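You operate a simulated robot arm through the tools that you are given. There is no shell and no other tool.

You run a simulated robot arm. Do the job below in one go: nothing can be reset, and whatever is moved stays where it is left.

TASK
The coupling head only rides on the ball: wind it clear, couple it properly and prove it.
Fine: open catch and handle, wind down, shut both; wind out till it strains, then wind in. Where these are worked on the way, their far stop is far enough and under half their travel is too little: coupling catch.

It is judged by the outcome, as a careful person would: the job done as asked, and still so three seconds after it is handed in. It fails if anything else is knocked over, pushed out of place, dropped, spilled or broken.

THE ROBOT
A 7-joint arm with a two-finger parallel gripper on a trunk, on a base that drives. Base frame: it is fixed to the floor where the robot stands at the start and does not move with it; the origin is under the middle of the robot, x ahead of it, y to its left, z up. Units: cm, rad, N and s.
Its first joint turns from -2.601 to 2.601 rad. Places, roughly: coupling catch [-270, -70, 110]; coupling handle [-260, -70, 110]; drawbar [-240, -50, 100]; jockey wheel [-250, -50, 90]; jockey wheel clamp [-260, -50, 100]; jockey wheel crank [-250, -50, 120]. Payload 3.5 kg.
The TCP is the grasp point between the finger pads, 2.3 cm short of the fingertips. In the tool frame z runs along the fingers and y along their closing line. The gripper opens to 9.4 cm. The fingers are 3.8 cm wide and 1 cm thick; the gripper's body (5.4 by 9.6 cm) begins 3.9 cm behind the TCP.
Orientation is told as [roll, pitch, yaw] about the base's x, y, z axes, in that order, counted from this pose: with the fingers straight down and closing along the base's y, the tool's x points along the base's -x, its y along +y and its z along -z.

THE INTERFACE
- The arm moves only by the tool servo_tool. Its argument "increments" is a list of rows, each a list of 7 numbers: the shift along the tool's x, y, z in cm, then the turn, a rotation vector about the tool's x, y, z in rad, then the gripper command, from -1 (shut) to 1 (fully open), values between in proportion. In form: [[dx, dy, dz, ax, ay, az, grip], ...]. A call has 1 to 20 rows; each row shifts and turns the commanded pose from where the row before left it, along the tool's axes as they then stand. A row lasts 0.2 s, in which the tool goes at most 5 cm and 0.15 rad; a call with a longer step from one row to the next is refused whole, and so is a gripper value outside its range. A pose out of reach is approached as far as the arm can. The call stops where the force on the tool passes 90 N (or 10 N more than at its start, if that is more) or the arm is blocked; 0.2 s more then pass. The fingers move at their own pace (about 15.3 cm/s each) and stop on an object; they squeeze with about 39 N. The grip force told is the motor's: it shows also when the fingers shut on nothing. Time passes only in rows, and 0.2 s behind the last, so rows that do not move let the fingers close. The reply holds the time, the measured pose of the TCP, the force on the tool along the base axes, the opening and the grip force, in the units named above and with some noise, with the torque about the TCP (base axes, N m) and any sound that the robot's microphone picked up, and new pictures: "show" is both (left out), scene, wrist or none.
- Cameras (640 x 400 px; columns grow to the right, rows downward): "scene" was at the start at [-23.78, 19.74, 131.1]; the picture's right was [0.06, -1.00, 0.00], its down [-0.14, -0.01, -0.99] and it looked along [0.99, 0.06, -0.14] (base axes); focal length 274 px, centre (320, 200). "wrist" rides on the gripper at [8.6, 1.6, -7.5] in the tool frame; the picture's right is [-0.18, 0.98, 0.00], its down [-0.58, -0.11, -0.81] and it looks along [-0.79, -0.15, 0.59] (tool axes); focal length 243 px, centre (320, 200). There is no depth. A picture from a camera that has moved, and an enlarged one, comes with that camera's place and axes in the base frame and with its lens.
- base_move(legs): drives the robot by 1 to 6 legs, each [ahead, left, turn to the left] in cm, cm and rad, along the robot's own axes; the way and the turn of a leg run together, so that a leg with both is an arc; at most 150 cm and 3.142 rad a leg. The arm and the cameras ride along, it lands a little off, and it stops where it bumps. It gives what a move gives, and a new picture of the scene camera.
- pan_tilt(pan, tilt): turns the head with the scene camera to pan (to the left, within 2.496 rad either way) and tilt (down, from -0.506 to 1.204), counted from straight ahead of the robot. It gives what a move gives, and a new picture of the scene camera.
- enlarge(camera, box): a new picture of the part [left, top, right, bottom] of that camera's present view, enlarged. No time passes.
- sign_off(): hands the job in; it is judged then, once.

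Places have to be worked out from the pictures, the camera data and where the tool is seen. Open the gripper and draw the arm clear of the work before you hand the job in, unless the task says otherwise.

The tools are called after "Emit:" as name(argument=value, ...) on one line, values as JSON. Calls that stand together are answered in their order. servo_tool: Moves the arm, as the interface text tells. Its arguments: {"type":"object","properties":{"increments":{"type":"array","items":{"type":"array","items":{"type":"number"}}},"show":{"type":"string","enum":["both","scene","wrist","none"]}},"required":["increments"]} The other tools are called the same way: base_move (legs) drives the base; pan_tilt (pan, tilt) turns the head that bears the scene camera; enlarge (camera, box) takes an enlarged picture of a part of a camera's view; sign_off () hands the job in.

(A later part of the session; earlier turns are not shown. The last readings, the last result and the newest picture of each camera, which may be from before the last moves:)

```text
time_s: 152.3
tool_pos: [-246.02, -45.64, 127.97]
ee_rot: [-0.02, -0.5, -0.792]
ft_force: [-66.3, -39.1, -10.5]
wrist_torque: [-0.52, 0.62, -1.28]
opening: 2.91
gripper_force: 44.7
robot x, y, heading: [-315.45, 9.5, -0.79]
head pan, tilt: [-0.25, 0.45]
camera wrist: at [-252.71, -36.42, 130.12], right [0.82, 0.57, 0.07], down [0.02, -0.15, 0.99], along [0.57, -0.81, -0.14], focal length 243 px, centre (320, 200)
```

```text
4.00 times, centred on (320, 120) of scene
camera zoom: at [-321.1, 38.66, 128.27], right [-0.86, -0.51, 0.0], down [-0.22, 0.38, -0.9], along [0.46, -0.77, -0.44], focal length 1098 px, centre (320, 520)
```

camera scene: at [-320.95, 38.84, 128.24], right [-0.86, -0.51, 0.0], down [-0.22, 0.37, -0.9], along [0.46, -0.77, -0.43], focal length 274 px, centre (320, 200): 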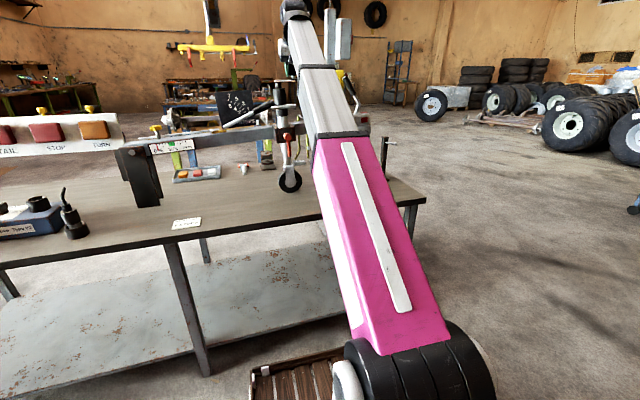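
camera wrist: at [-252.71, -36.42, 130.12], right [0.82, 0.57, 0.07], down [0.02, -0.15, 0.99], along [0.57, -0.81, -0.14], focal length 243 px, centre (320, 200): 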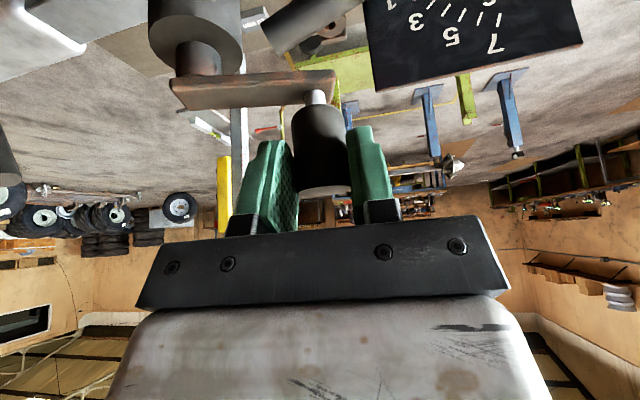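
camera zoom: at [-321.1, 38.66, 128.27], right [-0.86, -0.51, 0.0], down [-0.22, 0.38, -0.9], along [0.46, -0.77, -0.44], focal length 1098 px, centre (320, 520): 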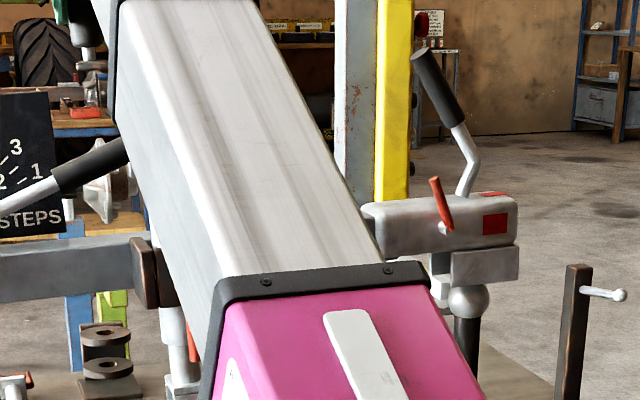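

The head is back down to the ball's top. Sideways strain shows the hub has shifted right as the drawbar tilts; I correct by 0.85 cm and wind on clockwise.

Emit:
servo_tool(increments=[[0, -0.45, 0, 0, 0, 0, -1], [-0.8, -0.55, 0.5, 0, 0, 0, -1], [-0.8, -0.2, 0.5, 0, 0, 0, -1], [-1.428, -0.857, 0.922, 0, 0, 0, -1], [-1.139, -1.322, 0.764, 0, 0, 0, -1], [-0.741, -1.659, 0.545, 0, 0, 0, -1], [-0.277, -1.856, 0.289, 0, 0, 0, -1], [0, 0, 0, 0, 0, 0, -1]], show="wrist")

Emit:
enlarge(camera="scene", box=[240, 70, 400, 170])

```text
time_s: 154.1
tool_pos: [-245.24, -54.77, 127.49]
ee_rot: [-0.002, -0.508, -0.782]
ft_force: [25.9, -10.1, 17.6]
wrist_torque: [-0.9, 0.9, -0.47]
opening: 2.98
gripper_force: 45.4
robot x, y, heading: [-315.65, 9.82, -0.779]
head pan, tilt: [-0.25, 0.45]
camera wrist: at [-252.15, -45.56, 129.67], right [0.81, 0.58, 0.09], down [0.01, -0.16, 0.99], along [0.59, -0.8, -0.13], focal length 243 px, centre (320, 200)
```

wrist: 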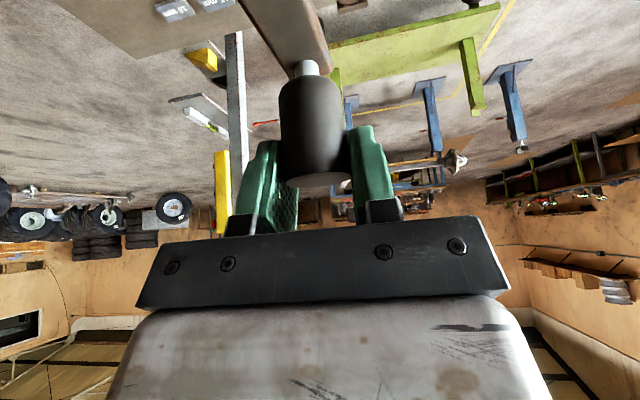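

```text
4.00 times, centred on (320, 120) of scene
camera zoom: at [-320.71, 38.84, 128.24], right [-0.86, -0.51, 0.0], down [-0.22, 0.37, -0.9], along [0.46, -0.77, -0.44], focal length 1098 px, centre (320, 520)
```

zoom: 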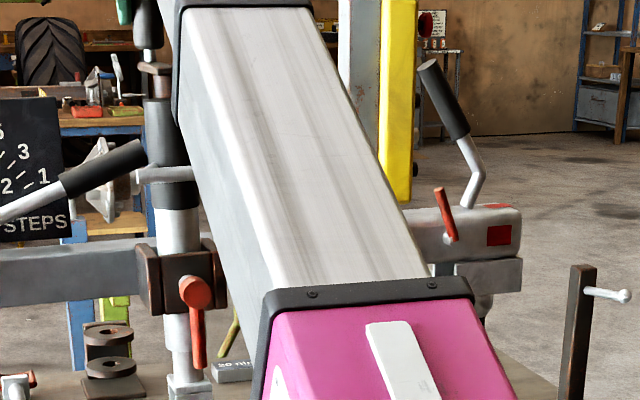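

The head has sunk another 1.8 cm: the ball is entering the socket. I keep winding clockwise and watch for the head to stop descending.

Emit:
servo_tool(increments=[[0.127, -1.0, -0.048, 0, 0, 0, -1], [0.1, -0.87, -0.02, 0, 0, 0, -1], [0.711, -1.72, -0.3, 0, 0, 0, -1], [1.126, -1.414, -0.528, 0, 0, 0, -1], [1.445, -0.986, -0.704, 0, 0, 0, -1], [1.638, -0.468, -0.81, 0, 0, 0, -1], [0, 0, 0, 0, 0, 0, -1]], show="wrist")

Emit:
enlarge(camera="scene", box=[240, 70, 400, 170])

```text
time_s: 155.7
tool_pos: [-254.5, -55.41, 126.74]
ee_rot: [-0.004, -0.497, -0.786]
ft_force: [-13.8, -13.8, -26.0]
wrist_torque: [-0.45, -0.5, 0.16]
opening: 2.93
gripper_force: 45.1
robot x, y, heading: [-315.56, 9.79, -0.789]
head pan, tilt: [-0.25, 0.45]
camera wrist: at [-261.35, -46.18, 129.02], right [0.81, 0.58, 0.08], down [0.01, -0.16, 0.99], along [0.58, -0.8, -0.14], focal length 243 px, centre (320, 200)
```

wrist: 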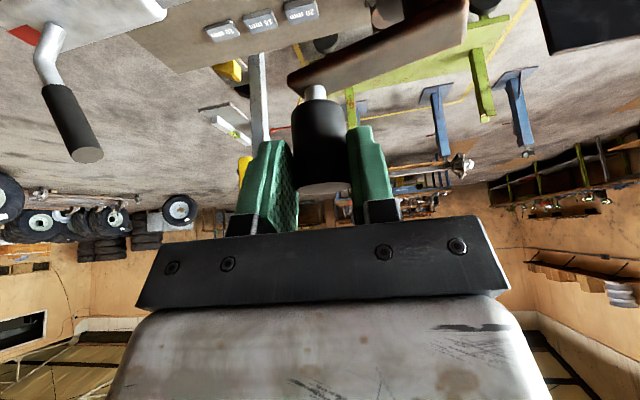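

```text
4.00 times, centred on (320, 120) of scene
camera zoom: at [-320.85, 38.75, 128.27], right [-0.86, -0.51, 0.0], down [-0.22, 0.37, -0.9], along [0.46, -0.77, -0.44], focal length 1098 px, centre (320, 520)
```

zoom: 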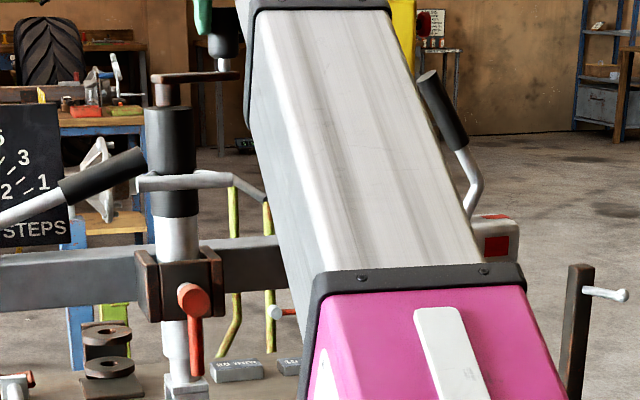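

Still descending (about another 1 cm). I follow down and keep winding clockwise round the near side.

Emit:
servo_tool(increments=[[0.9, -0.03, -0.3, 0, 0, 0, -1], [0.9, -0.03, -0.3, 0, 0, 0, -1], [1.609, 0.645, -0.749, 0, 0, 0, -1], [1.372, 1.139, -0.618, 0, 0, 0, -1], [1.017, 1.53, -0.423, 0, 0, 0, -1], [0.578, 1.786, -0.181, 0, 0, 0, -1], [0, 0, 0, 0, 0, 0, -1]], show="wrist")

Emit:
enlarge(camera="scene", box=[240, 70, 400, 170])

```text
time_s: 156.6
tool_pos: [-257.8, -52.33, 126.32]
ee_rot: [-0.027, -0.495, -0.8]
ft_force: [-19.7, -8.6, -7.8]
wrist_torque: [-0.03, -0.48, -0.35]
opening: 2.89
gripper_force: 45.2
robot x, y, heading: [-315.79, 9.68, -0.791]
head pan, tilt: [-0.25, 0.45]
stopped in row 4: the force on the tool passed its limit at 94 N (the readings are from after the stop); the commanded pose is now the measured one
camera wrist: at [-264.4, -42.96, 128.64], right [0.83, 0.56, 0.06], down [0.03, -0.15, 0.99], along [0.56, -0.81, -0.14], focal length 243 px, centre (320, 200)
```

wrist: 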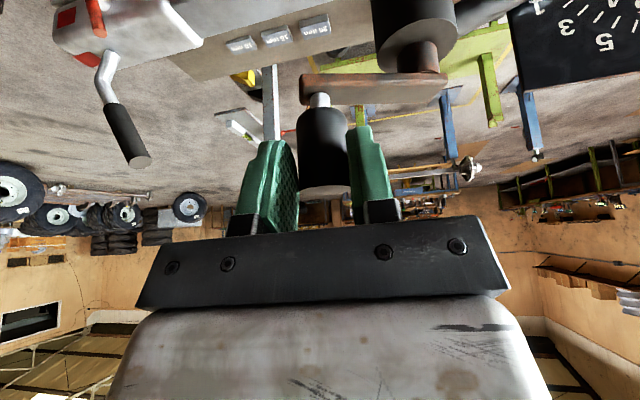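

```text
4.00 times, centred on (320, 120) of scene
camera zoom: at [-320.94, 38.76, 128.25], right [-0.86, -0.51, 0.0], down [-0.22, 0.38, -0.9], along [0.46, -0.77, -0.44], focal length 1098 px, centre (320, 520)
```

zoom: 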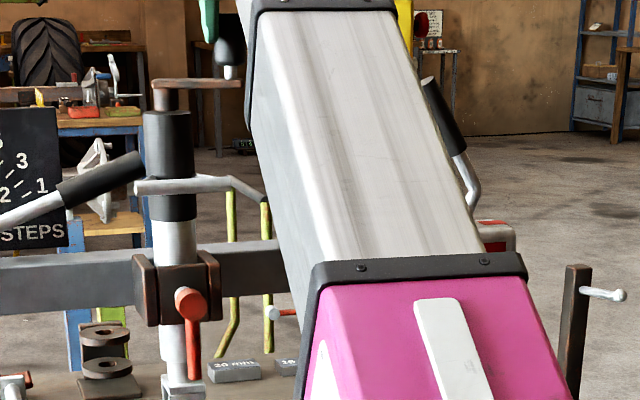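

The knob slid to the fingertips again: pulling backwards relies on friction alone. I regrip deeper and lower (knob centre is now near z 124) and will take this quarter slowly.

Emit:
servo_tool(increments=[[0, 0, 0, 0, 0, 0, 0.2], [0, 0, 0, -0.013, 0, 0, 0.5], [-0.3, 0, 0.6, -0.013, 0, 0, 0.5], [-0.75, 0, 0.9, 0, 0, 0, 0.5], [-0.85, 0, 0.65, 0, 0, 0, 0.5], [0, 0, 0, 0, 0, 0, 0.5]], show="wrist")

Emit:
enlarge(camera="wrist", box=[160, 50, 480, 250])

```text
time_s: 158.0
tool_pos: [-255.6, -54.26, 125.26]
ee_rot: [0.0, -0.496, -0.797]
ft_force: [-0.4, -1.0, 0.7]
wrist_torque: [0.02, 0.02, -0.02]
opening: 7.07
gripper_force: 0.1
robot x, y, heading: [-315.43, 9.69, -0.786]
head pan, tilt: [-0.25, 0.45]
camera wrist: at [-262.35, -44.95, 127.69], right [0.81, 0.57, 0.09], down [0.01, -0.17, 0.99], along [0.58, -0.8, -0.14], focal length 243 px, centre (320, 200)
```

wrist: 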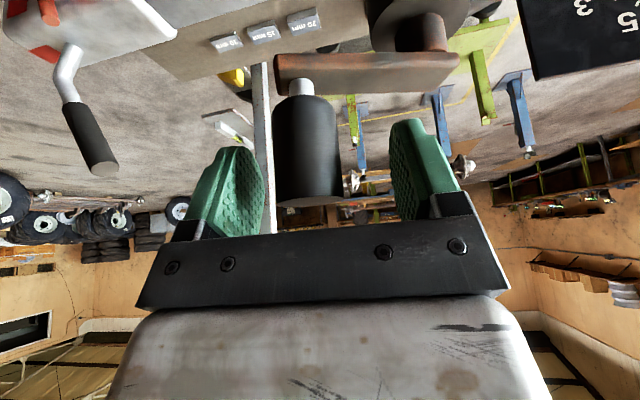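

```text
2.00 times, centred on (320, 150) of wrist
camera zoom: at [-262.35, -44.95, 127.69], right [0.81, 0.57, 0.09], down [0.01, -0.17, 0.99], along [0.58, -0.8, -0.14], focal length 485 px, centre (320, 300)
```

zoom: 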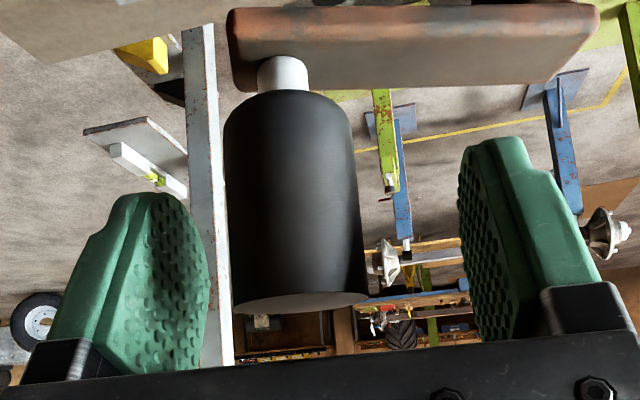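

Knob centred in depth; I shift 0.75 right, grip, and take the pull-back quarter in half-size steps.

Emit:
servo_tool(increments=[[0, -0.4, 0, 0, 0, 0, 0.5], [0, -0.35, 0, 0, 0, 0, 0.5], [0, 0, 0, 0, 0, 0, -0.1], [0, 0, 0, 0, 0, 0, -1], [0, 0, 0, 0, 0, 0, -1], [0.4, 0.12, -0.19, 0, 0, 0, -1], [0.82, 0.25, -0.387, 0, 0, 0, -1], [0.776, 0.381, -0.363, 0, 0, 0, -1], [0.717, 0.503, -0.331, 0, 0, 0, -1], [0, 0, 0, 0, 0, 0, -1]], show="wrist")

```text
time_s: 160.2
tool_pos: [-257.04, -51.57, 125.2]
ee_rot: [0.001, -0.501, -0.795]
ft_force: [41.8, 2.5, 5.9]
wrist_torque: [-0.26, 0.83, -0.15]
opening: 2.94
gripper_force: 45.0
robot x, y, heading: [-316.04, 9.61, -0.791]
head pan, tilt: [-0.25, 0.45]
camera wrist: at [-263.92, -42.4, 127.54], right [0.81, 0.58, 0.09], down [0.01, -0.17, 0.99], along [0.58, -0.8, -0.14], focal length 243 px, centre (320, 200)
```

wrist: 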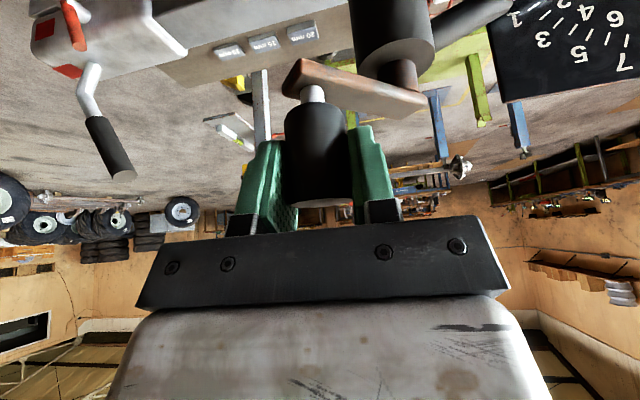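

It turns now; the force is mostly my circle being 0.3 cm too wide. I correct inward and continue.

Emit:
servo_tool(increments=[[0.5, 0.8, -0.2, 0, 0, 0, -1], [0.5, 0.82, -0.2, 0, 0, 0, -1], [0.457, 0.85, -0.19, 0, 0, 0, -1], [0.346, 0.862, -0.13, 0, 0, 0, -1], [0.23, 0.908, -0.067, 0, 0, 0, -1], [0.108, 0.933, -0.001, 0, 0, 0, -1], [0, 0, 0, 0, 0, 0, -1]], show="wrist")

Emit:
enlarge(camera="wrist", box=[0, 0, 320, 200])

```text
time_s: 161.8
tool_pos: [-255.68, -46.46, 124.97]
ee_rot: [-0.004, -0.496, -0.797]
ft_force: [-36.9, -16.1, 9.1]
wrist_torque: [0.71, -0.4, -0.41]
opening: 2.98
gripper_force: 44.8
robot x, y, heading: [-315.6, 9.65, -0.789]
head pan, tilt: [-0.25, 0.45]
camera wrist: at [-262.36, -37.26, 127.31], right [0.82, 0.57, 0.08], down [0.01, -0.17, 0.99], along [0.57, -0.81, -0.14], focal length 243 px, centre (320, 200)
```

wrist: 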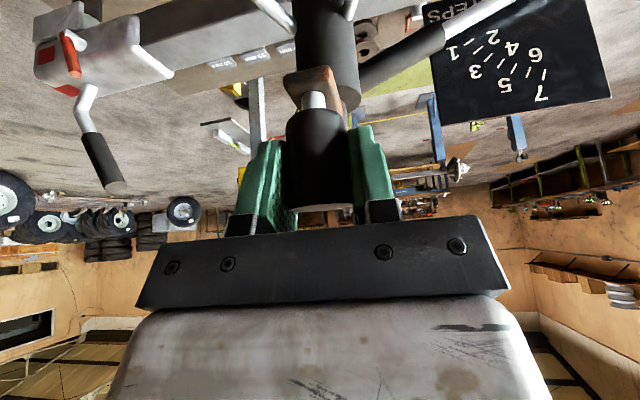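

```text
2.00 times, centred on (160, 100) of wrist
camera zoom: at [-262.36, -37.26, 127.31], right [0.82, 0.57, 0.08], down [0.01, -0.17, 0.99], along [0.57, -0.81, -0.14], focal length 485 px, centre (640, 400)
```

zoom: 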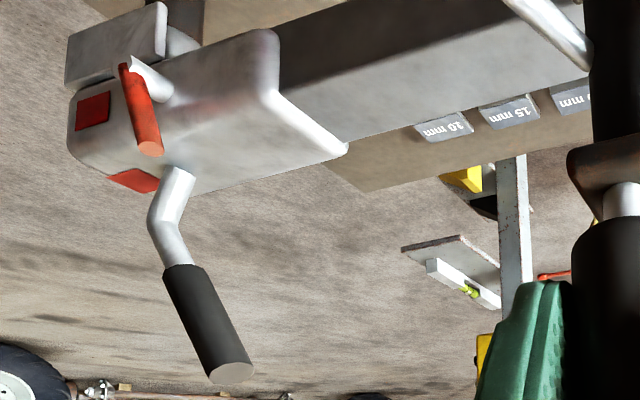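

The socket block now hides the ball: nearly seated. I check the scene for the height of the head and whether the wheel still bears on the bench.

Emit:
enlarge(camera="scene", box=[240, 70, 400, 170])

Emit:
enlarge(camera="scene", box=[260, 140, 340, 190])

```text
4.00 times, centred on (320, 120) of scene
camera zoom: at [-321.04, 38.75, 128.25], right [-0.86, -0.51, 0.0], down [-0.22, 0.37, -0.9], along [0.46, -0.77, -0.43], focal length 1098 px, centre (320, 520)
```

zoom: 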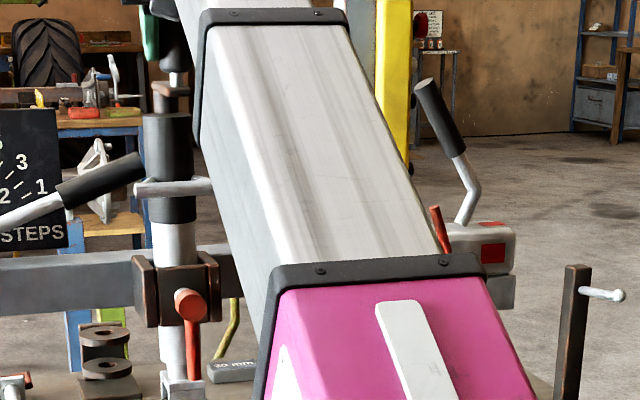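

```text
8.00 times, centred on (300, 165) of scene
camera zoom: at [-321.04, 38.75, 128.25], right [-0.86, -0.51, 0.0], down [-0.22, 0.37, -0.9], along [0.46, -0.77, -0.43], focal length 2195 px, centre (480, 480)
```

zoom: 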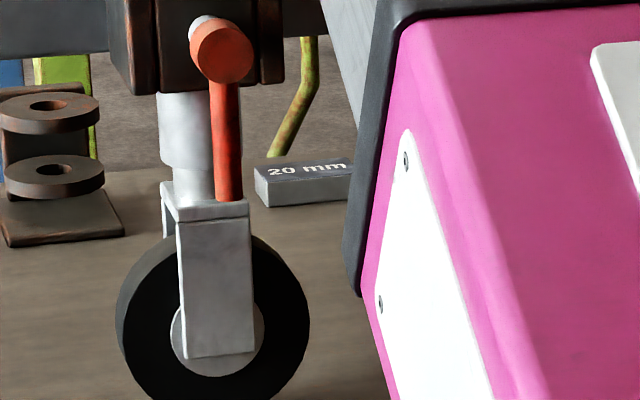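

The wheel still stands on the bench and the head sank a bit more. I keep winding clockwise in gentle steps.

Emit:
servo_tool(increments=[[-0.007, 0.63, 0.049, 0, 0, 0, -1], [-0.131, 0.921, 0.116, 0, 0, 0, -1], [-0.25, 0.886, 0.181, 0, 0, 0, -1], [-0.365, 0.829, 0.243, 0, 0, 0, -1], [-0.469, 0.755, 0.299, 0, 0, 0, -1], [-0.562, 0.663, 0.349, 0, 0, 0, -1], [-0.643, 0.557, 0.393, 0, 0, 0, -1], [-0.71, 0.439, 0.429, 0, 0, 0, -1], [-0.759, 0.31, 0.456, 0, 0, 0, -1], [0, 0, 0, 0, 0, 0, -1]], show="wrist")

Emit:
enlarge(camera="scene", box=[240, 70, 400, 170])

Emit:
enlarge(camera="scene", box=[260, 150, 340, 200])

```text
time_s: 162.4
tool_pos: [-255.61, -46.56, 125.03]
ee_rot: [-0.027, -0.496, -0.809]
ft_force: [-22.6, -12.2, 8.4]
wrist_torque: [1.0, -0.59, -0.35]
opening: 3.0
gripper_force: 45.2
robot x, y, heading: [-315.67, 9.61, -0.789]
head pan, tilt: [-0.25, 0.45]
stopped in row 2: the force on the tool passed its limit at 96 N (the readings are from after the stop); the commanded pose is now the measured one
camera wrist: at [-262.13, -37.1, 127.24], right [0.83, 0.55, 0.06], down [0.02, -0.15, 0.99], along [0.56, -0.82, -0.14], focal length 243 px, centre (320, 200)
```

wrist: 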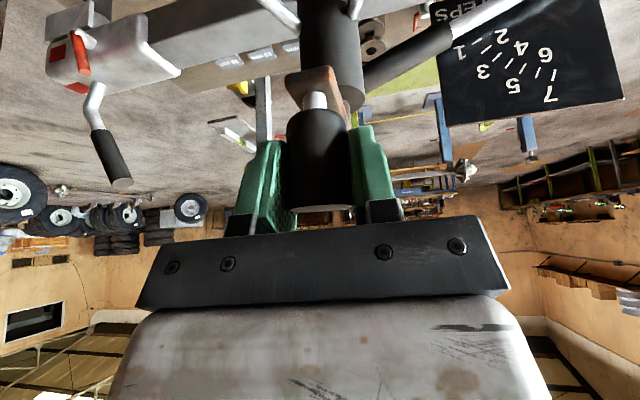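

```text
4.00 times, centred on (320, 120) of scene
camera zoom: at [-321.01, 38.72, 128.25], right [-0.86, -0.51, 0.0], down [-0.22, 0.38, -0.9], along [0.46, -0.78, -0.44], focal length 1098 px, centre (320, 520)
```

zoom: 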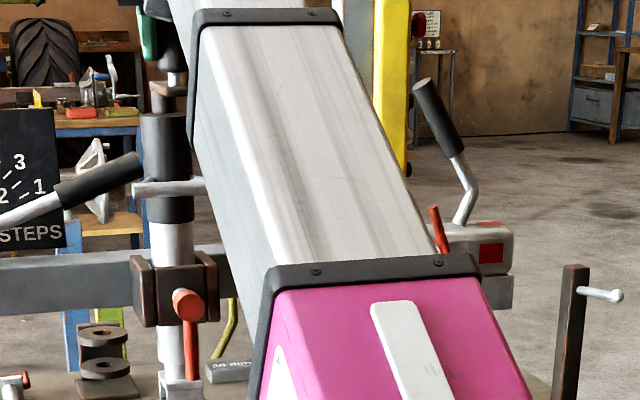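

```text
8.00 times, centred on (300, 175) of scene
camera zoom: at [-321.01, 38.72, 128.25], right [-0.86, -0.51, 0.0], down [-0.22, 0.38, -0.9], along [0.46, -0.78, -0.44], focal length 2195 px, centre (480, 400)
```

zoom: 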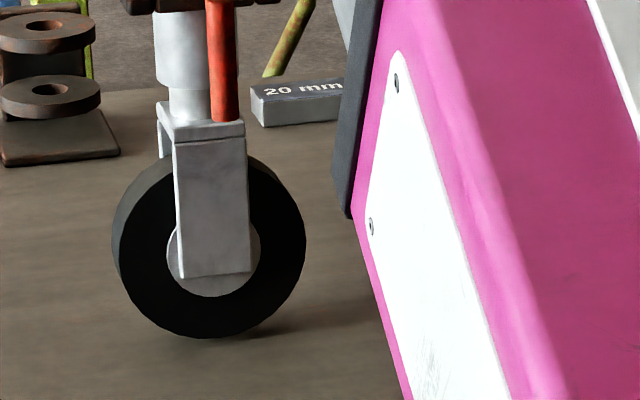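

Blocked at just the same crank angle as the very first try, so this is the real wound-in end; the head has come down over the ball (about 3.7 cm lower than when it rode). I release the crank and back off to inspect the head.

Emit:
servo_tool(increments=[[0, 0, 0, 0, 0, 0, 0.3], [0, 0, 0, -0.013, 0, 0, 1], [0, 0, 0, -0.013, 0, 0, 1], [0.88, 0, -0.474, 0, 0, 0, 1], [1.76, 0, -0.95, 0, 0, 0, 1], [1.76, 0, -0.95, 0, 0, 0, 1], [1.76, 0, -0.95, 0, 0, 0, 1], [0.88, -1, -0.47, 0, 0, 0, 1], [0, -2.5, 0, 0, 0, 0, 1], [0, -3, 0, 0, 0, 0, 1], [0, -3, 0, 0, 0, 0, 1], [0, -3, 0, 0, 0, 0, 1], [0, -3, 0, 0, 0, 0, 1], [0, -2.5, 0, 0, 0, 0, 1], [0, -1, 0, 0, 0, 0, 1]], show="both")

Emit:
enlarge(camera="wrist", box=[0, 0, 400, 250])

Emit:
enlarge(camera="scene", box=[240, 90, 400, 190])

```text
time_s: 165.6
tool_pos: [-274.31, -53.79, 124.95]
ee_rot: [0.001, -0.497, -0.8]
ft_force: [0.3, 0.6, -0.1]
wrist_torque: [0.01, 0.0, 0.01]
opening: 9.42
gripper_force: 0.2
robot x, y, heading: [-316.2, 9.88, -0.783]
head pan, tilt: [-0.25, 0.45]
camera scene: at [-320.9, 38.77, 128.24], right [-0.86, -0.51, 0.0], down [-0.22, 0.37, -0.9], along [0.46, -0.78, -0.44], focal length 274 px, centre (320, 200)
camera wrist: at [-281.09, -44.47, 127.25], right [0.82, 0.57, 0.09], down [0.01, -0.17, 0.99], along [0.57, -0.81, -0.14], focal length 243 px, centre (320, 200)
```

scene: 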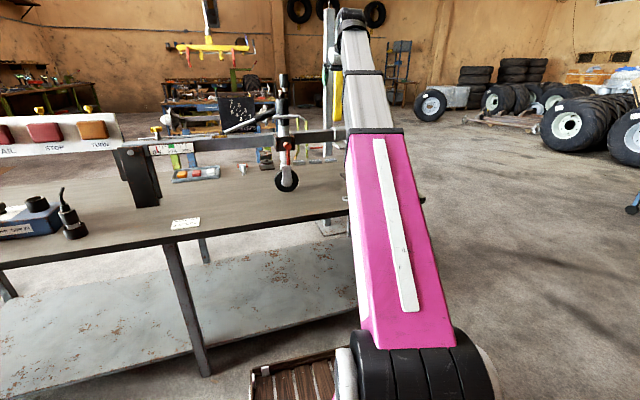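
wrist: 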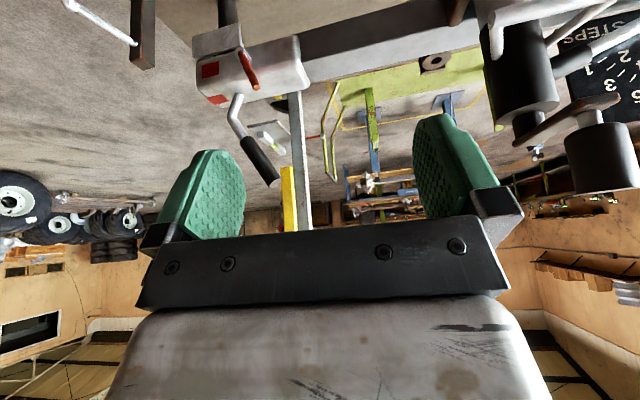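

```text
1.60 times, centred on (200, 125) of wrist
camera zoom: at [-281.09, -44.47, 127.25], right [0.82, 0.57, 0.09], down [0.01, -0.17, 0.99], along [0.57, -0.81, -0.14], focal length 388 px, centre (512, 320)
```

zoom: 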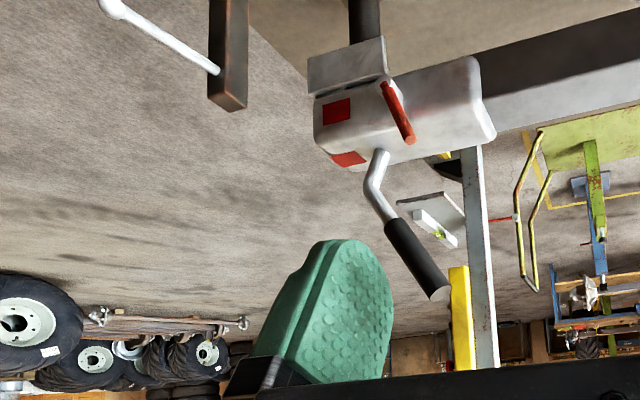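

```text
4.00 times, centred on (320, 140) of scene
camera zoom: at [-320.9, 38.77, 128.24], right [-0.86, -0.51, 0.0], down [-0.22, 0.37, -0.9], along [0.46, -0.78, -0.44], focal length 1098 px, centre (320, 440)
```

zoom: 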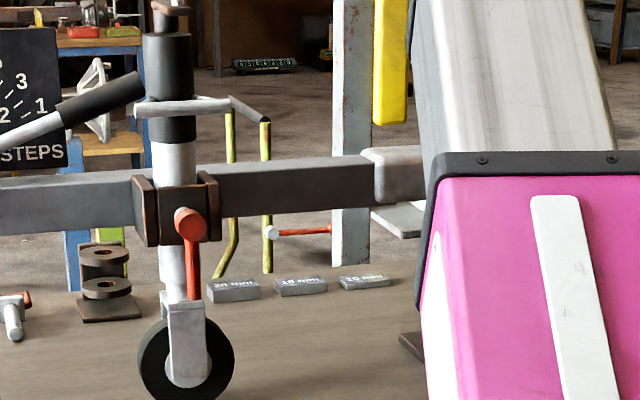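

The ball is fully inside the socket now, post running straight up into it, drawbar level. Next the handle: I level the tool again and line up with the raised grip, centre about (-268.1,-77.6,115.5).

Emit:
servo_tool(increments=[[0, 0, 0, 0, -0.09, 0, 1], [0, 0, 0, 0, -0.14, 0, 1], [0, 0, 0, 0, -0.14, 0, 1], [0, 0, 0, 0, -0.14, 0, 1], [0, 0, 0, 0, -0.14, 0, 1], [0, 0, 0, 0, -0.14, 0, 1], [0, 0, 0, 0, -0.14, 0, 1], [0, 0, 0, 0, -0.14, 0, 1], [1, -1.2, 0, 0, 0, 0, 0.3], [2, -2.8, 0, 0, 0, 0, 0.3], [2, -2.8, 0, 0, 0, 0, 0.3], [2, -2.8, 0, 0, 0, 0, 0.3], [2, -2.8, 0, 0, 0, 0, 0.3], [0.5, 0, 0, 0, 0, -0.14, 0.3], [0, 0, 0, 0, 0, -0.14, 0.3], [0, 0, 0, 0, 0, -0.14, 0.3], [0, 0, 0, 0, 0, 0, 0.3]], show="both")

Emit:
enlarge(camera="scene", box=[280, 70, 440, 170])

```text
time_s: 169.2
tool_pos: [-283.25, -62.28, 115.5]
ee_rot: [-1.558, -1.154, 0.758]
ft_force: [-0.3, -0.3, 0.4]
wrist_torque: [0.01, 0.01, 0.03]
opening: 6.13
gripper_force: 0.1
robot x, y, heading: [-315.79, 9.99, -0.787]
head pan, tilt: [-0.25, 0.45]
camera scene: at [-320.9, 38.77, 128.24], right [-0.86, -0.51, 0.0], down [-0.22, 0.37, -0.9], along [0.46, -0.78, -0.44], focal length 274 px, centre (320, 200)
camera wrist: at [-290.19, -58.21, 106.76], right [0.7, 0.68, -0.23], down [-0.46, 0.67, 0.58], along [0.55, -0.3, 0.78], focal length 243 px, centre (320, 200)
```

scene: 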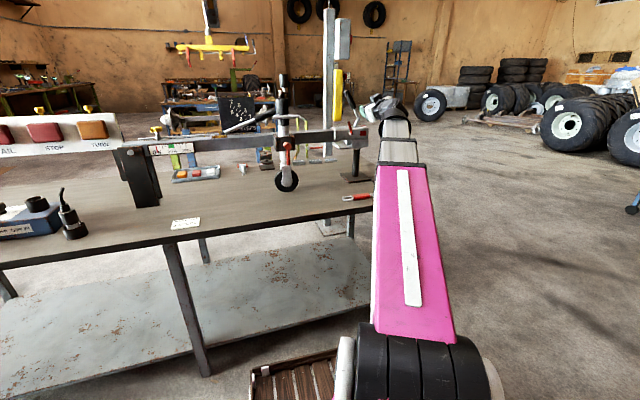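
wrist: 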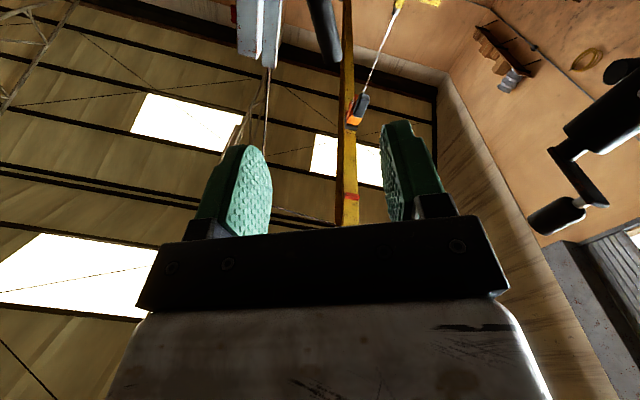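

```text
4.00 times, centred on (360, 120) of scene
camera zoom: at [-320.9, 38.77, 128.24], right [-0.86, -0.51, 0.0], down [-0.22, 0.37, -0.9], along [0.46, -0.78, -0.44], focal length 1098 px, centre (160, 520)
```

zoom: 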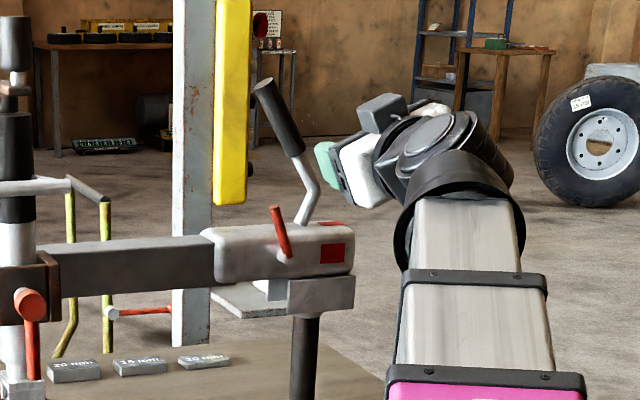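

The zoom confirms the seated head and the raised handle with its grip centre near (-267.8,-77.3,115). I advance 20 cm so the fingers straddle it.

Emit:
servo_tool(increments=[[0, 0.2, 1.5, 0, 0, 0, 0.3], [0, 0.2, 2.5, 0, 0, 0, 0.3], [0, 0, 2.5, 0, 0, 0, 0.3], [0, 0, 2.5, 0, 0, 0, 0.3], [0, 0, 2.5, 0, 0, 0, 0.3], [0, 0, 2.5, 0, 0, 0, 0.3], [0, 0, 2.0, 0, 0, 0, 0.3], [0, 0, 1.5, 0, 0, 0, 0.3], [0, 0, 1.5, 0, 0, 0, 0.3], [0, 0, 1.0, 0, 0, 0, 0.3], [0, 0, 0, 0, 0, 0, 0.3]], show="wrist")

```text
time_s: 171.6
tool_pos: [-269.02, -76.49, 115.03]
ee_rot: [-1.558, -1.153, 0.759]
ft_force: [-0.8, 0.0, -0.5]
wrist_torque: [0.0, 0.0, -0.03]
opening: 6.13
gripper_force: 0.0
robot x, y, heading: [-315.64, 9.87, -0.787]
head pan, tilt: [-0.25, 0.45]
camera wrist: at [-275.86, -72.39, 106.47], right [0.7, 0.68, -0.23], down [-0.46, 0.67, 0.58], along [0.55, -0.3, 0.78], focal length 243 px, centre (320, 200)
```

wrist: 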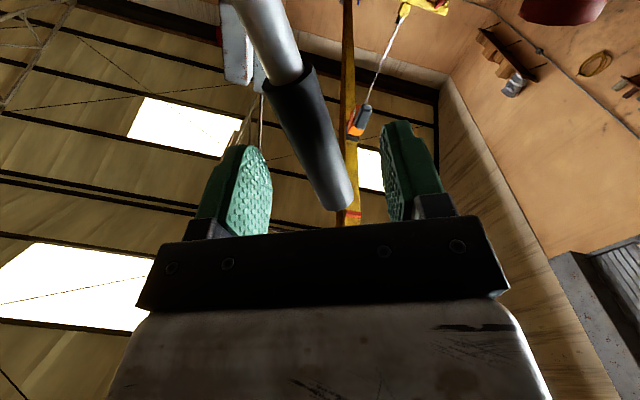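

Grip between the fingers; I close on it and start swinging the handle down.

Emit:
servo_tool(increments=[[0, 0, 0, 0, 0, 0, -0.3], [0, 0, 0, 0, 0, 0, -1], [0, 0, 0, 0, 0, 0, -1], [-0.1, 0.55, 0, 0, 0, -0.05, -1], [-0.22, 1.1, 0, 0, 0, -0.1, -1], [-0.22, 1.1, 0, 0, 0, -0.1, -1], [-0.22, 1.1, 0, 0, 0, -0.1, -1], [0, 0, 0, 0, 0, 0, -1]], show="wrist")

```text
time_s: 172.7
tool_pos: [-268.99, -75.16, 114.84]
ee_rot: [-1.562, -1.078, 0.762]
ft_force: [-10.8, 15.6, 5.3]
wrist_torque: [-0.28, -0.31, 0.23]
opening: 0.01
gripper_force: 42.1
robot x, y, heading: [-315.67, 10.17, -0.787]
head pan, tilt: [-0.25, 0.45]
stopped in row 5: the force on the tool passed its limit at 95 N (the readings are from after the stop); the commanded pose is now the measured one
camera wrist: at [-276.33, -71.54, 106.33], right [0.68, 0.66, -0.3], down [-0.43, 0.7, 0.57], along [0.59, -0.26, 0.77], focal length 243 px, centre (320, 200)
```

wrist: 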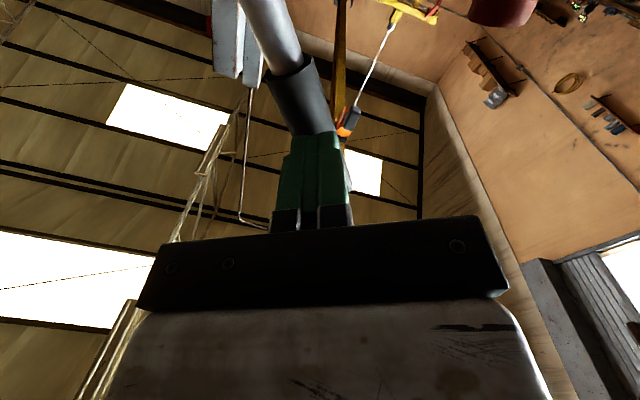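

The fingers slipped off – only their tips were on the grip. I back off, reopen, and go in 1.7 cm deeper than before.

Emit:
servo_tool(increments=[[0, 0, -1.5, 0, 0, 0, -1], [0, 0, -2.5, 0, 0, 0, -0.5], [0, 0, 0, 0, 0, 0.08, 0.3], [0, 0, 0, 0, 0, 0, 0.3]], show="wrist")

Emit:
enlarge(camera="scene", box=[280, 70, 440, 170])

```text
time_s: 173.7
tool_pos: [-271.67, -72.48, 114.71]
ee_rot: [-1.555, -1.161, 0.754]
ft_force: [0.2, 0.1, -0.7]
wrist_torque: [0.05, 0.03, 0.03]
opening: 6.12
gripper_force: 0.1
robot x, y, heading: [-315.91, 9.98, -0.789]
head pan, tilt: [-0.25, 0.45]
camera wrist: at [-278.45, -68.35, 106.08], right [0.7, 0.68, -0.22], down [-0.46, 0.67, 0.58], along [0.55, -0.3, 0.78], focal length 243 px, centre (320, 200)
```

wrist: 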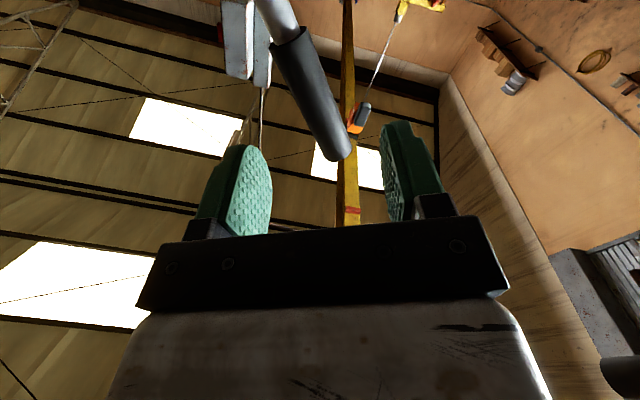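

```text
4.00 times, centred on (360, 120) of scene
camera zoom: at [-320.96, 38.85, 128.24], right [-0.86, -0.51, 0.0], down [-0.22, 0.37, -0.9], along [0.46, -0.78, -0.44], focal length 1098 px, centre (160, 520)
```

zoom: 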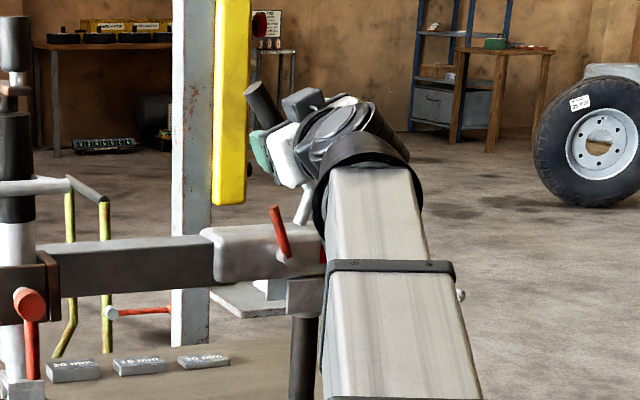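

Now I advance 6.1 cm so the grip is at the grasp point itself, then close.

Emit:
servo_tool(increments=[[0, 0, 1.5, 0, 0, 0, 0.3], [0, 0, 2, 0, 0, 0, 0.3], [0, 0, 1.5, 0, 0, 0, 0.3], [0, 0, 1.1, 0, 0, 0, 0.3], [0, 0, 0, 0, 0, 0, -0.2], [0, 0, 0, 0, 0, 0, -1], [0, 0, 0, 0, 0, 0, -1]], show="wrist")

```text
time_s: 175.3
tool_pos: [-267.59, -77.03, 114.66]
ee_rot: [-1.559, -1.155, 0.758]
ft_force: [-5.4, -13.8, 15.7]
wrist_torque: [-1.4, 1.96, -0.83]
opening: 3.21
gripper_force: 45.2
robot x, y, heading: [-316.06, 9.79, -0.787]
head pan, tilt: [-0.25, 0.45]
camera wrist: at [-274.29, -72.93, 106.08], right [0.7, 0.68, -0.23], down [-0.46, 0.67, 0.58], along [0.55, -0.3, 0.78], focal length 243 px, centre (320, 200)
```

wrist: 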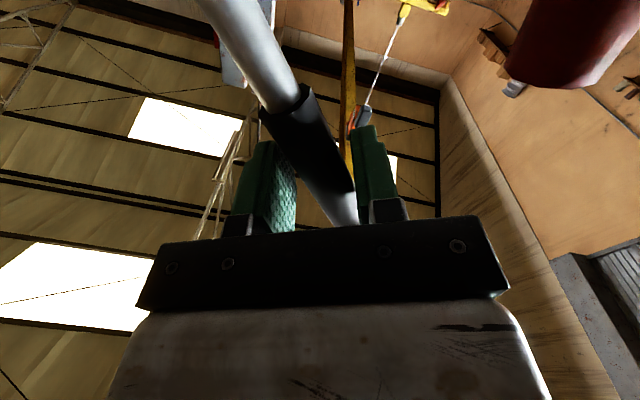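

Firm hold now (3.2 cm, slightly skewed). I align the roll and swing the handle down.

Emit:
servo_tool(increments=[[0, 0, 0, 0, 0, -0.08, -1], [-0.1, 0.5, 0, 0, 0, -0.08, -1], [-0.2, 0.9, 0, 0, 0, -0.09, -1], [-0.22, 1.0, 0, 0, 0, -0.09, -1], [-0.22, 1.0, 0, 0, 0, -0.09, -1], [0, 0, 0, 0, 0, 0, -1]], show="wrist")

```text
time_s: 176.7
tool_pos: [-265.27, -74.65, 113.17]
ee_rot: [-1.563, -0.726, 0.763]
ft_force: [-33.9, -0.5, -7.7]
wrist_torque: [-1.22, 1.31, -0.42]
opening: 2.74
gripper_force: 44.8
robot x, y, heading: [-315.98, 10.03, -0.79]
head pan, tilt: [-0.25, 0.45]
camera wrist: at [-274.46, -73.0, 106.13], right [0.57, 0.55, -0.61], down [-0.3, 0.83, 0.47], along [0.77, -0.08, 0.63], focal length 243 px, centre (320, 200)
```

wrist: 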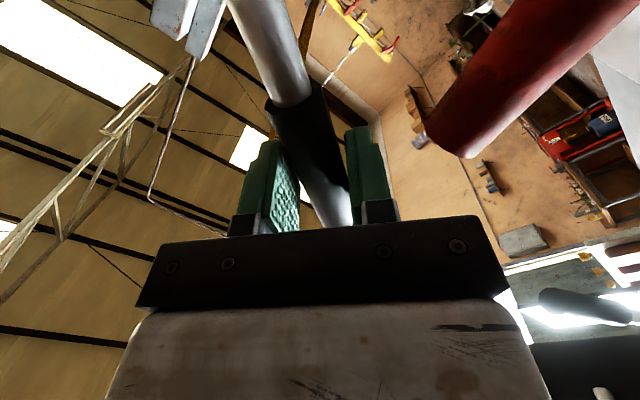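

Following nicely. I continue the swing towards closed.

Emit:
servo_tool(increments=[[-0.25, 1.05, 0, 0, 0, -0.1, -1], [-0.25, 1.05, 0, 0, 0, -0.1, -1], [-0.22, 1.05, 0, 0, 0, -0.1, -1], [-0.22, 1.05, 0, 0, 0, -0.1, -1], [0, 0, 0, 0, 0, 0, -1]], show="wrist")

```text
time_s: 177.9
tool_pos: [-263.08, -72.62, 110.26]
ee_rot: [-1.565, -0.326, 0.766]
ft_force: [-29.1, -13.5, -1.6]
wrist_torque: [-1.35, 1.11, 0.05]
opening: 2.55
gripper_force: 45.0
robot x, y, heading: [-315.61, 9.84, -0.789]
head pan, tilt: [-0.25, 0.45]
camera wrist: at [-273.9, -72.45, 105.87], right [0.35, 0.34, -0.87], down [-0.19, 0.94, 0.29], along [0.92, 0.06, 0.39], focal length 243 px, centre (320, 200)
```

wrist: 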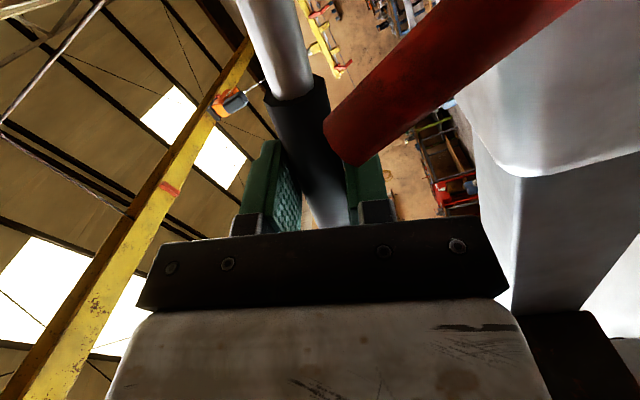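

Nearly closed. I finish the swing to the stop.

Emit:
servo_tool(increments=[[-0.2, 1.05, 0, 0, 0, -0.1, -1], [-0.2, 1.0, 0, 0, 0, -0.1, -1], [-0.15, 0.7, 0, 0, 0, -0.06, -1], [-0.08, 0.4, 0, 0, 0, -0.04, -1], [0, 0.3, 0, 0, 0, 0, -1], [0, 0, 0, 0, 0, 0, -1]], show="wrist")

Emit:
enlarge(camera="scene", box=[280, 70, 440, 170])

```text
time_s: 179.1
tool_pos: [-262.26, -71.73, 108.17]
ee_rot: [-1.589, -0.043, 0.756]
ft_force: [-7.7, 10.3, 17.9]
wrist_torque: [1.34, -1.57, -0.07]
opening: 2.49
gripper_force: 44.4
robot x, y, heading: [-315.83, 10.08, -0.793]
head pan, tilt: [-0.25, 0.45]
stopped in row 5: the force on the tool passed its limit at 95 N (the readings are from after the stop); the commanded pose is now the measured one
camera wrist: at [-273.72, -72.09, 105.9], right [0.18, 0.14, -0.97], down [-0.13, 0.98, 0.12], along [0.98, 0.11, 0.19], focal length 243 px, centre (320, 200)
```

wrist: 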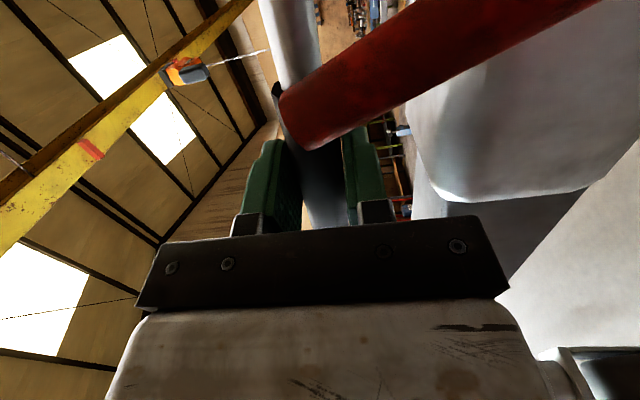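

```text
4.00 times, centred on (360, 120) of scene
camera zoom: at [-321.02, 38.93, 128.22], right [-0.86, -0.51, 0.0], down [-0.22, 0.37, -0.9], along [0.46, -0.78, -0.43], focal length 1098 px, centre (160, 520)
```

zoom: 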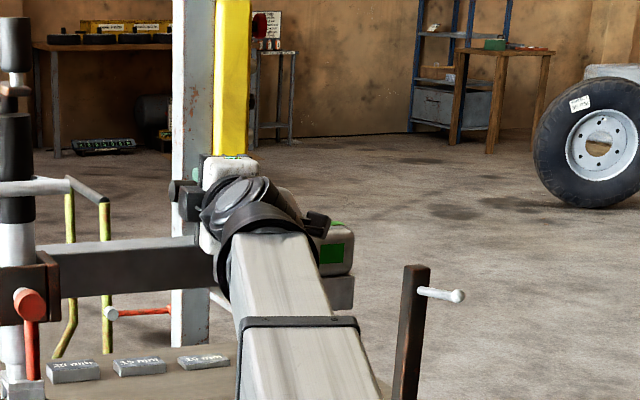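

The indicator on the head has turned green: the ball is properly taken and the handle is shut. I release and back straight out, then see to the catch.

Emit:
servo_tool(increments=[[0, 0, 0, 0, 0, 0, -0.3], [0, 0, 0, 0, 0, 0, 0.0], [0, 0, 0, 0, 0, 0, 0.0], [0, 0, -1, 0, 0, 0, 0.0], [0, 0, -2, 0, 0, 0, 0], [0, 0, -2, 0, 0, 0, 0], [0, 0, -2, 0, 0, 0, 0], [0, 0, -2, 0, 0, 0, 0], [0, 0, -2, 0, 0, 0, 0], [0, 0, -1.5, 0, 0, 0, 0], [0, 0, 0, 0, 0, 0, 0]], show="both")

Emit:
enlarge(camera="scene", box=[280, 70, 440, 170])

```text
time_s: 181.5
tool_pos: [-270.54, -62.68, 107.68]
ee_rot: [-1.583, -0.035, 0.759]
ft_force: [-0.7, -0.5, -0.6]
wrist_torque: [-0.02, 0.01, 0.03]
opening: 4.71
gripper_force: 0.2
robot x, y, heading: [-315.92, 9.79, -0.785]
head pan, tilt: [-0.25, 0.45]
camera scene: at [-320.96, 38.85, 128.24], right [-0.86, -0.51, 0.0], down [-0.22, 0.37, -0.9], along [0.46, -0.78, -0.44], focal length 274 px, centre (320, 200)
camera wrist: at [-282.1, -63.1, 105.59], right [0.17, 0.14, -0.98], down [-0.13, 0.98, 0.12], along [0.98, 0.11, 0.18], focal length 243 px, centre (320, 200)
```

scene: 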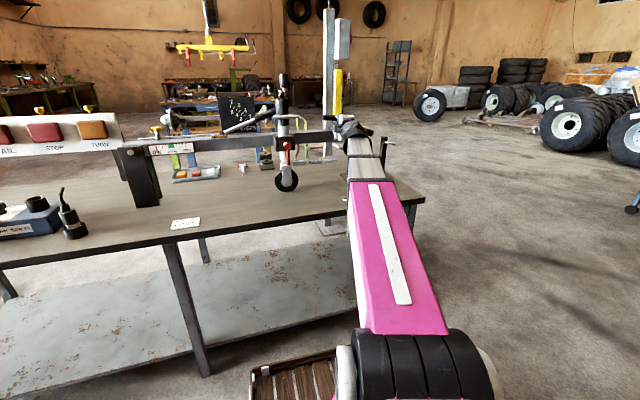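
wrist: 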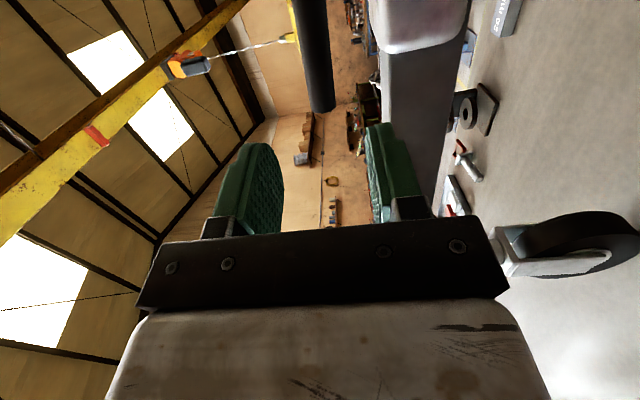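

```text
4.00 times, centred on (360, 120) of scene
camera zoom: at [-320.96, 38.85, 128.24], right [-0.86, -0.51, 0.0], down [-0.22, 0.37, -0.9], along [0.46, -0.78, -0.44], focal length 1098 px, centre (160, 520)
```

zoom: 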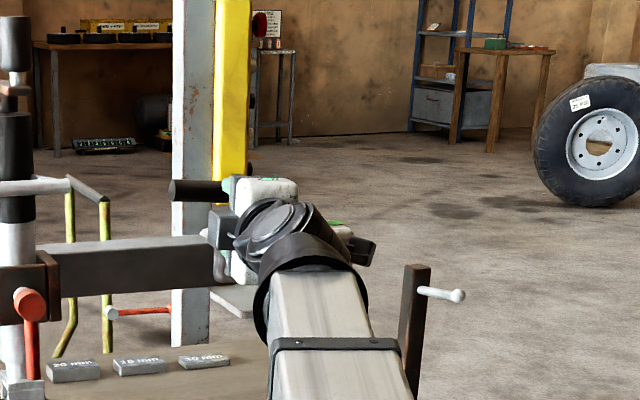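

Handle shut. I move across to the raised catch lever (pivot about (-270.5,-74.2,101)) and roll to match its angle.

Emit:
servo_tool(increments=[[0, 0, -1.4, 0, 0, 0, 0], [0, 0, -1.4, 0, 0, 0, 0], [1.5, 0.7, 0, 0, 0, 0, 0], [2, 1, 0, 0, 0, 0, 0], [2, 1, 0, 0, 0, 0, 0], [1.3, 0.5, 0, 0, 0, 0.1, 0], [0, 0, 0, 0, 0, 0.14, 0], [0, 0, 0, 0, 0, 0.14, 0], [0, 0, 0, 0, 0, 0.14, 0], [0, 0, 0, 0, 0, 0.14, 0], [0, 0, 0, 0, 0, 0.14, 0], [0, 0, 0, 0, 0, 0.14, 0], [0, 0, 0, 0, 0, 0.14, 0], [0, 0, 0, 0, 0, 0.05, 0], [0, 0, 0, 0, 0, 0, 0]], show="wrist")

Emit:
enlarge(camera="wrist", box=[160, 0, 480, 200])

Emit:
enlarge(camera="scene", box=[280, 70, 440, 170])

```text
time_s: 184.7
tool_pos: [-277.41, -65.38, 104.23]
ee_rot: [-1.602, -1.168, 0.787]
ft_force: [-0.2, -0.2, -0.2]
wrist_torque: [0.05, 0.0, -0.02]
opening: 4.71
gripper_force: 0.2
robot x, y, heading: [-315.68, 9.83, -0.79]
head pan, tilt: [-0.25, 0.45]
camera wrist: at [-284.0, -61.23, 95.39], right [0.71, 0.67, -0.22], down [-0.47, 0.68, 0.57], along [0.53, -0.3, 0.79], focal length 243 px, centre (320, 200)
```

wrist: 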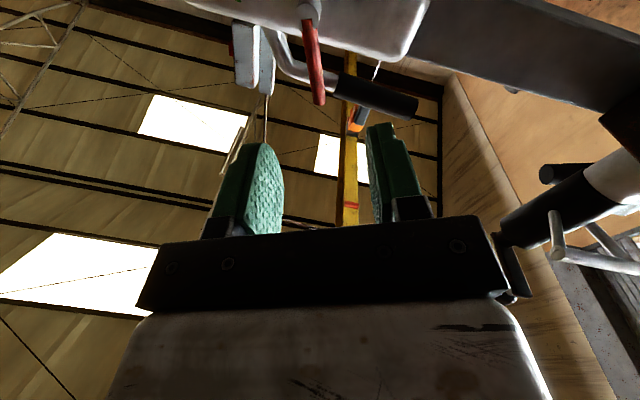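

```text
2.00 times, centred on (320, 100) of wrist
camera zoom: at [-284.0, -61.23, 95.39], right [0.71, 0.67, -0.22], down [-0.47, 0.68, 0.57], along [0.53, -0.3, 0.79], focal length 485 px, centre (320, 400)
```

zoom: 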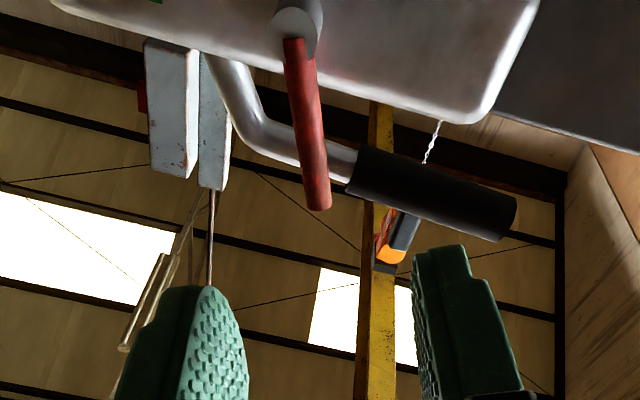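

```text
4.00 times, centred on (360, 120) of scene
camera zoom: at [-320.96, 38.85, 128.24], right [-0.86, -0.51, 0.0], down [-0.22, 0.37, -0.9], along [0.46, -0.78, -0.44], focal length 1098 px, centre (160, 520)
```

zoom: 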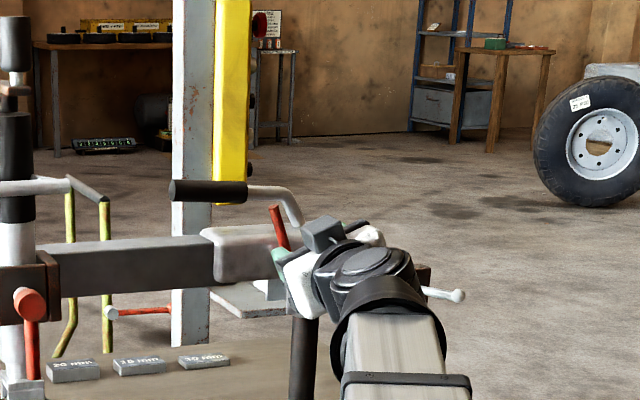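

The lever lines up with the finger gap. I advance 10.5 cm and close on it.

Emit:
servo_tool(increments=[[0, 0, 1, 0, 0, 0, 0], [0, 0, 2, 0, 0, 0, 0], [0, 0, 2, 0, 0, 0, 0], [0, 0, 2, 0, 0, 0, 0], [0, 0, 1.5, 0, 0, 0, 0], [0, 0, 1.2, 0, 0, 0, 0], [0, 0, 0.8, 0, 0, 0, 0], [0, 0, 0, 0, 0, 0, 0]], show="wrist")

```text
time_s: 186.5
tool_pos: [-270.43, -73.0, 104.33]
ee_rot: [-1.602, -1.164, 0.784]
ft_force: [-7.4, 7.0, -2.0]
wrist_torque: [0.0, 0.14, 0.3]
opening: 4.68
gripper_force: 0.0
robot x, y, heading: [-315.68, 9.84, -0.788]
head pan, tilt: [-0.25, 0.45]
camera wrist: at [-276.94, -68.86, 95.58], right [0.71, 0.67, -0.22], down [-0.46, 0.68, 0.57], along [0.53, -0.3, 0.79], focal length 243 px, centre (320, 200)
```

wrist: 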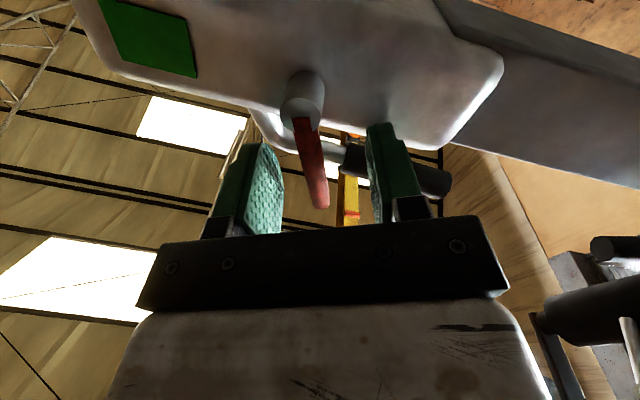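

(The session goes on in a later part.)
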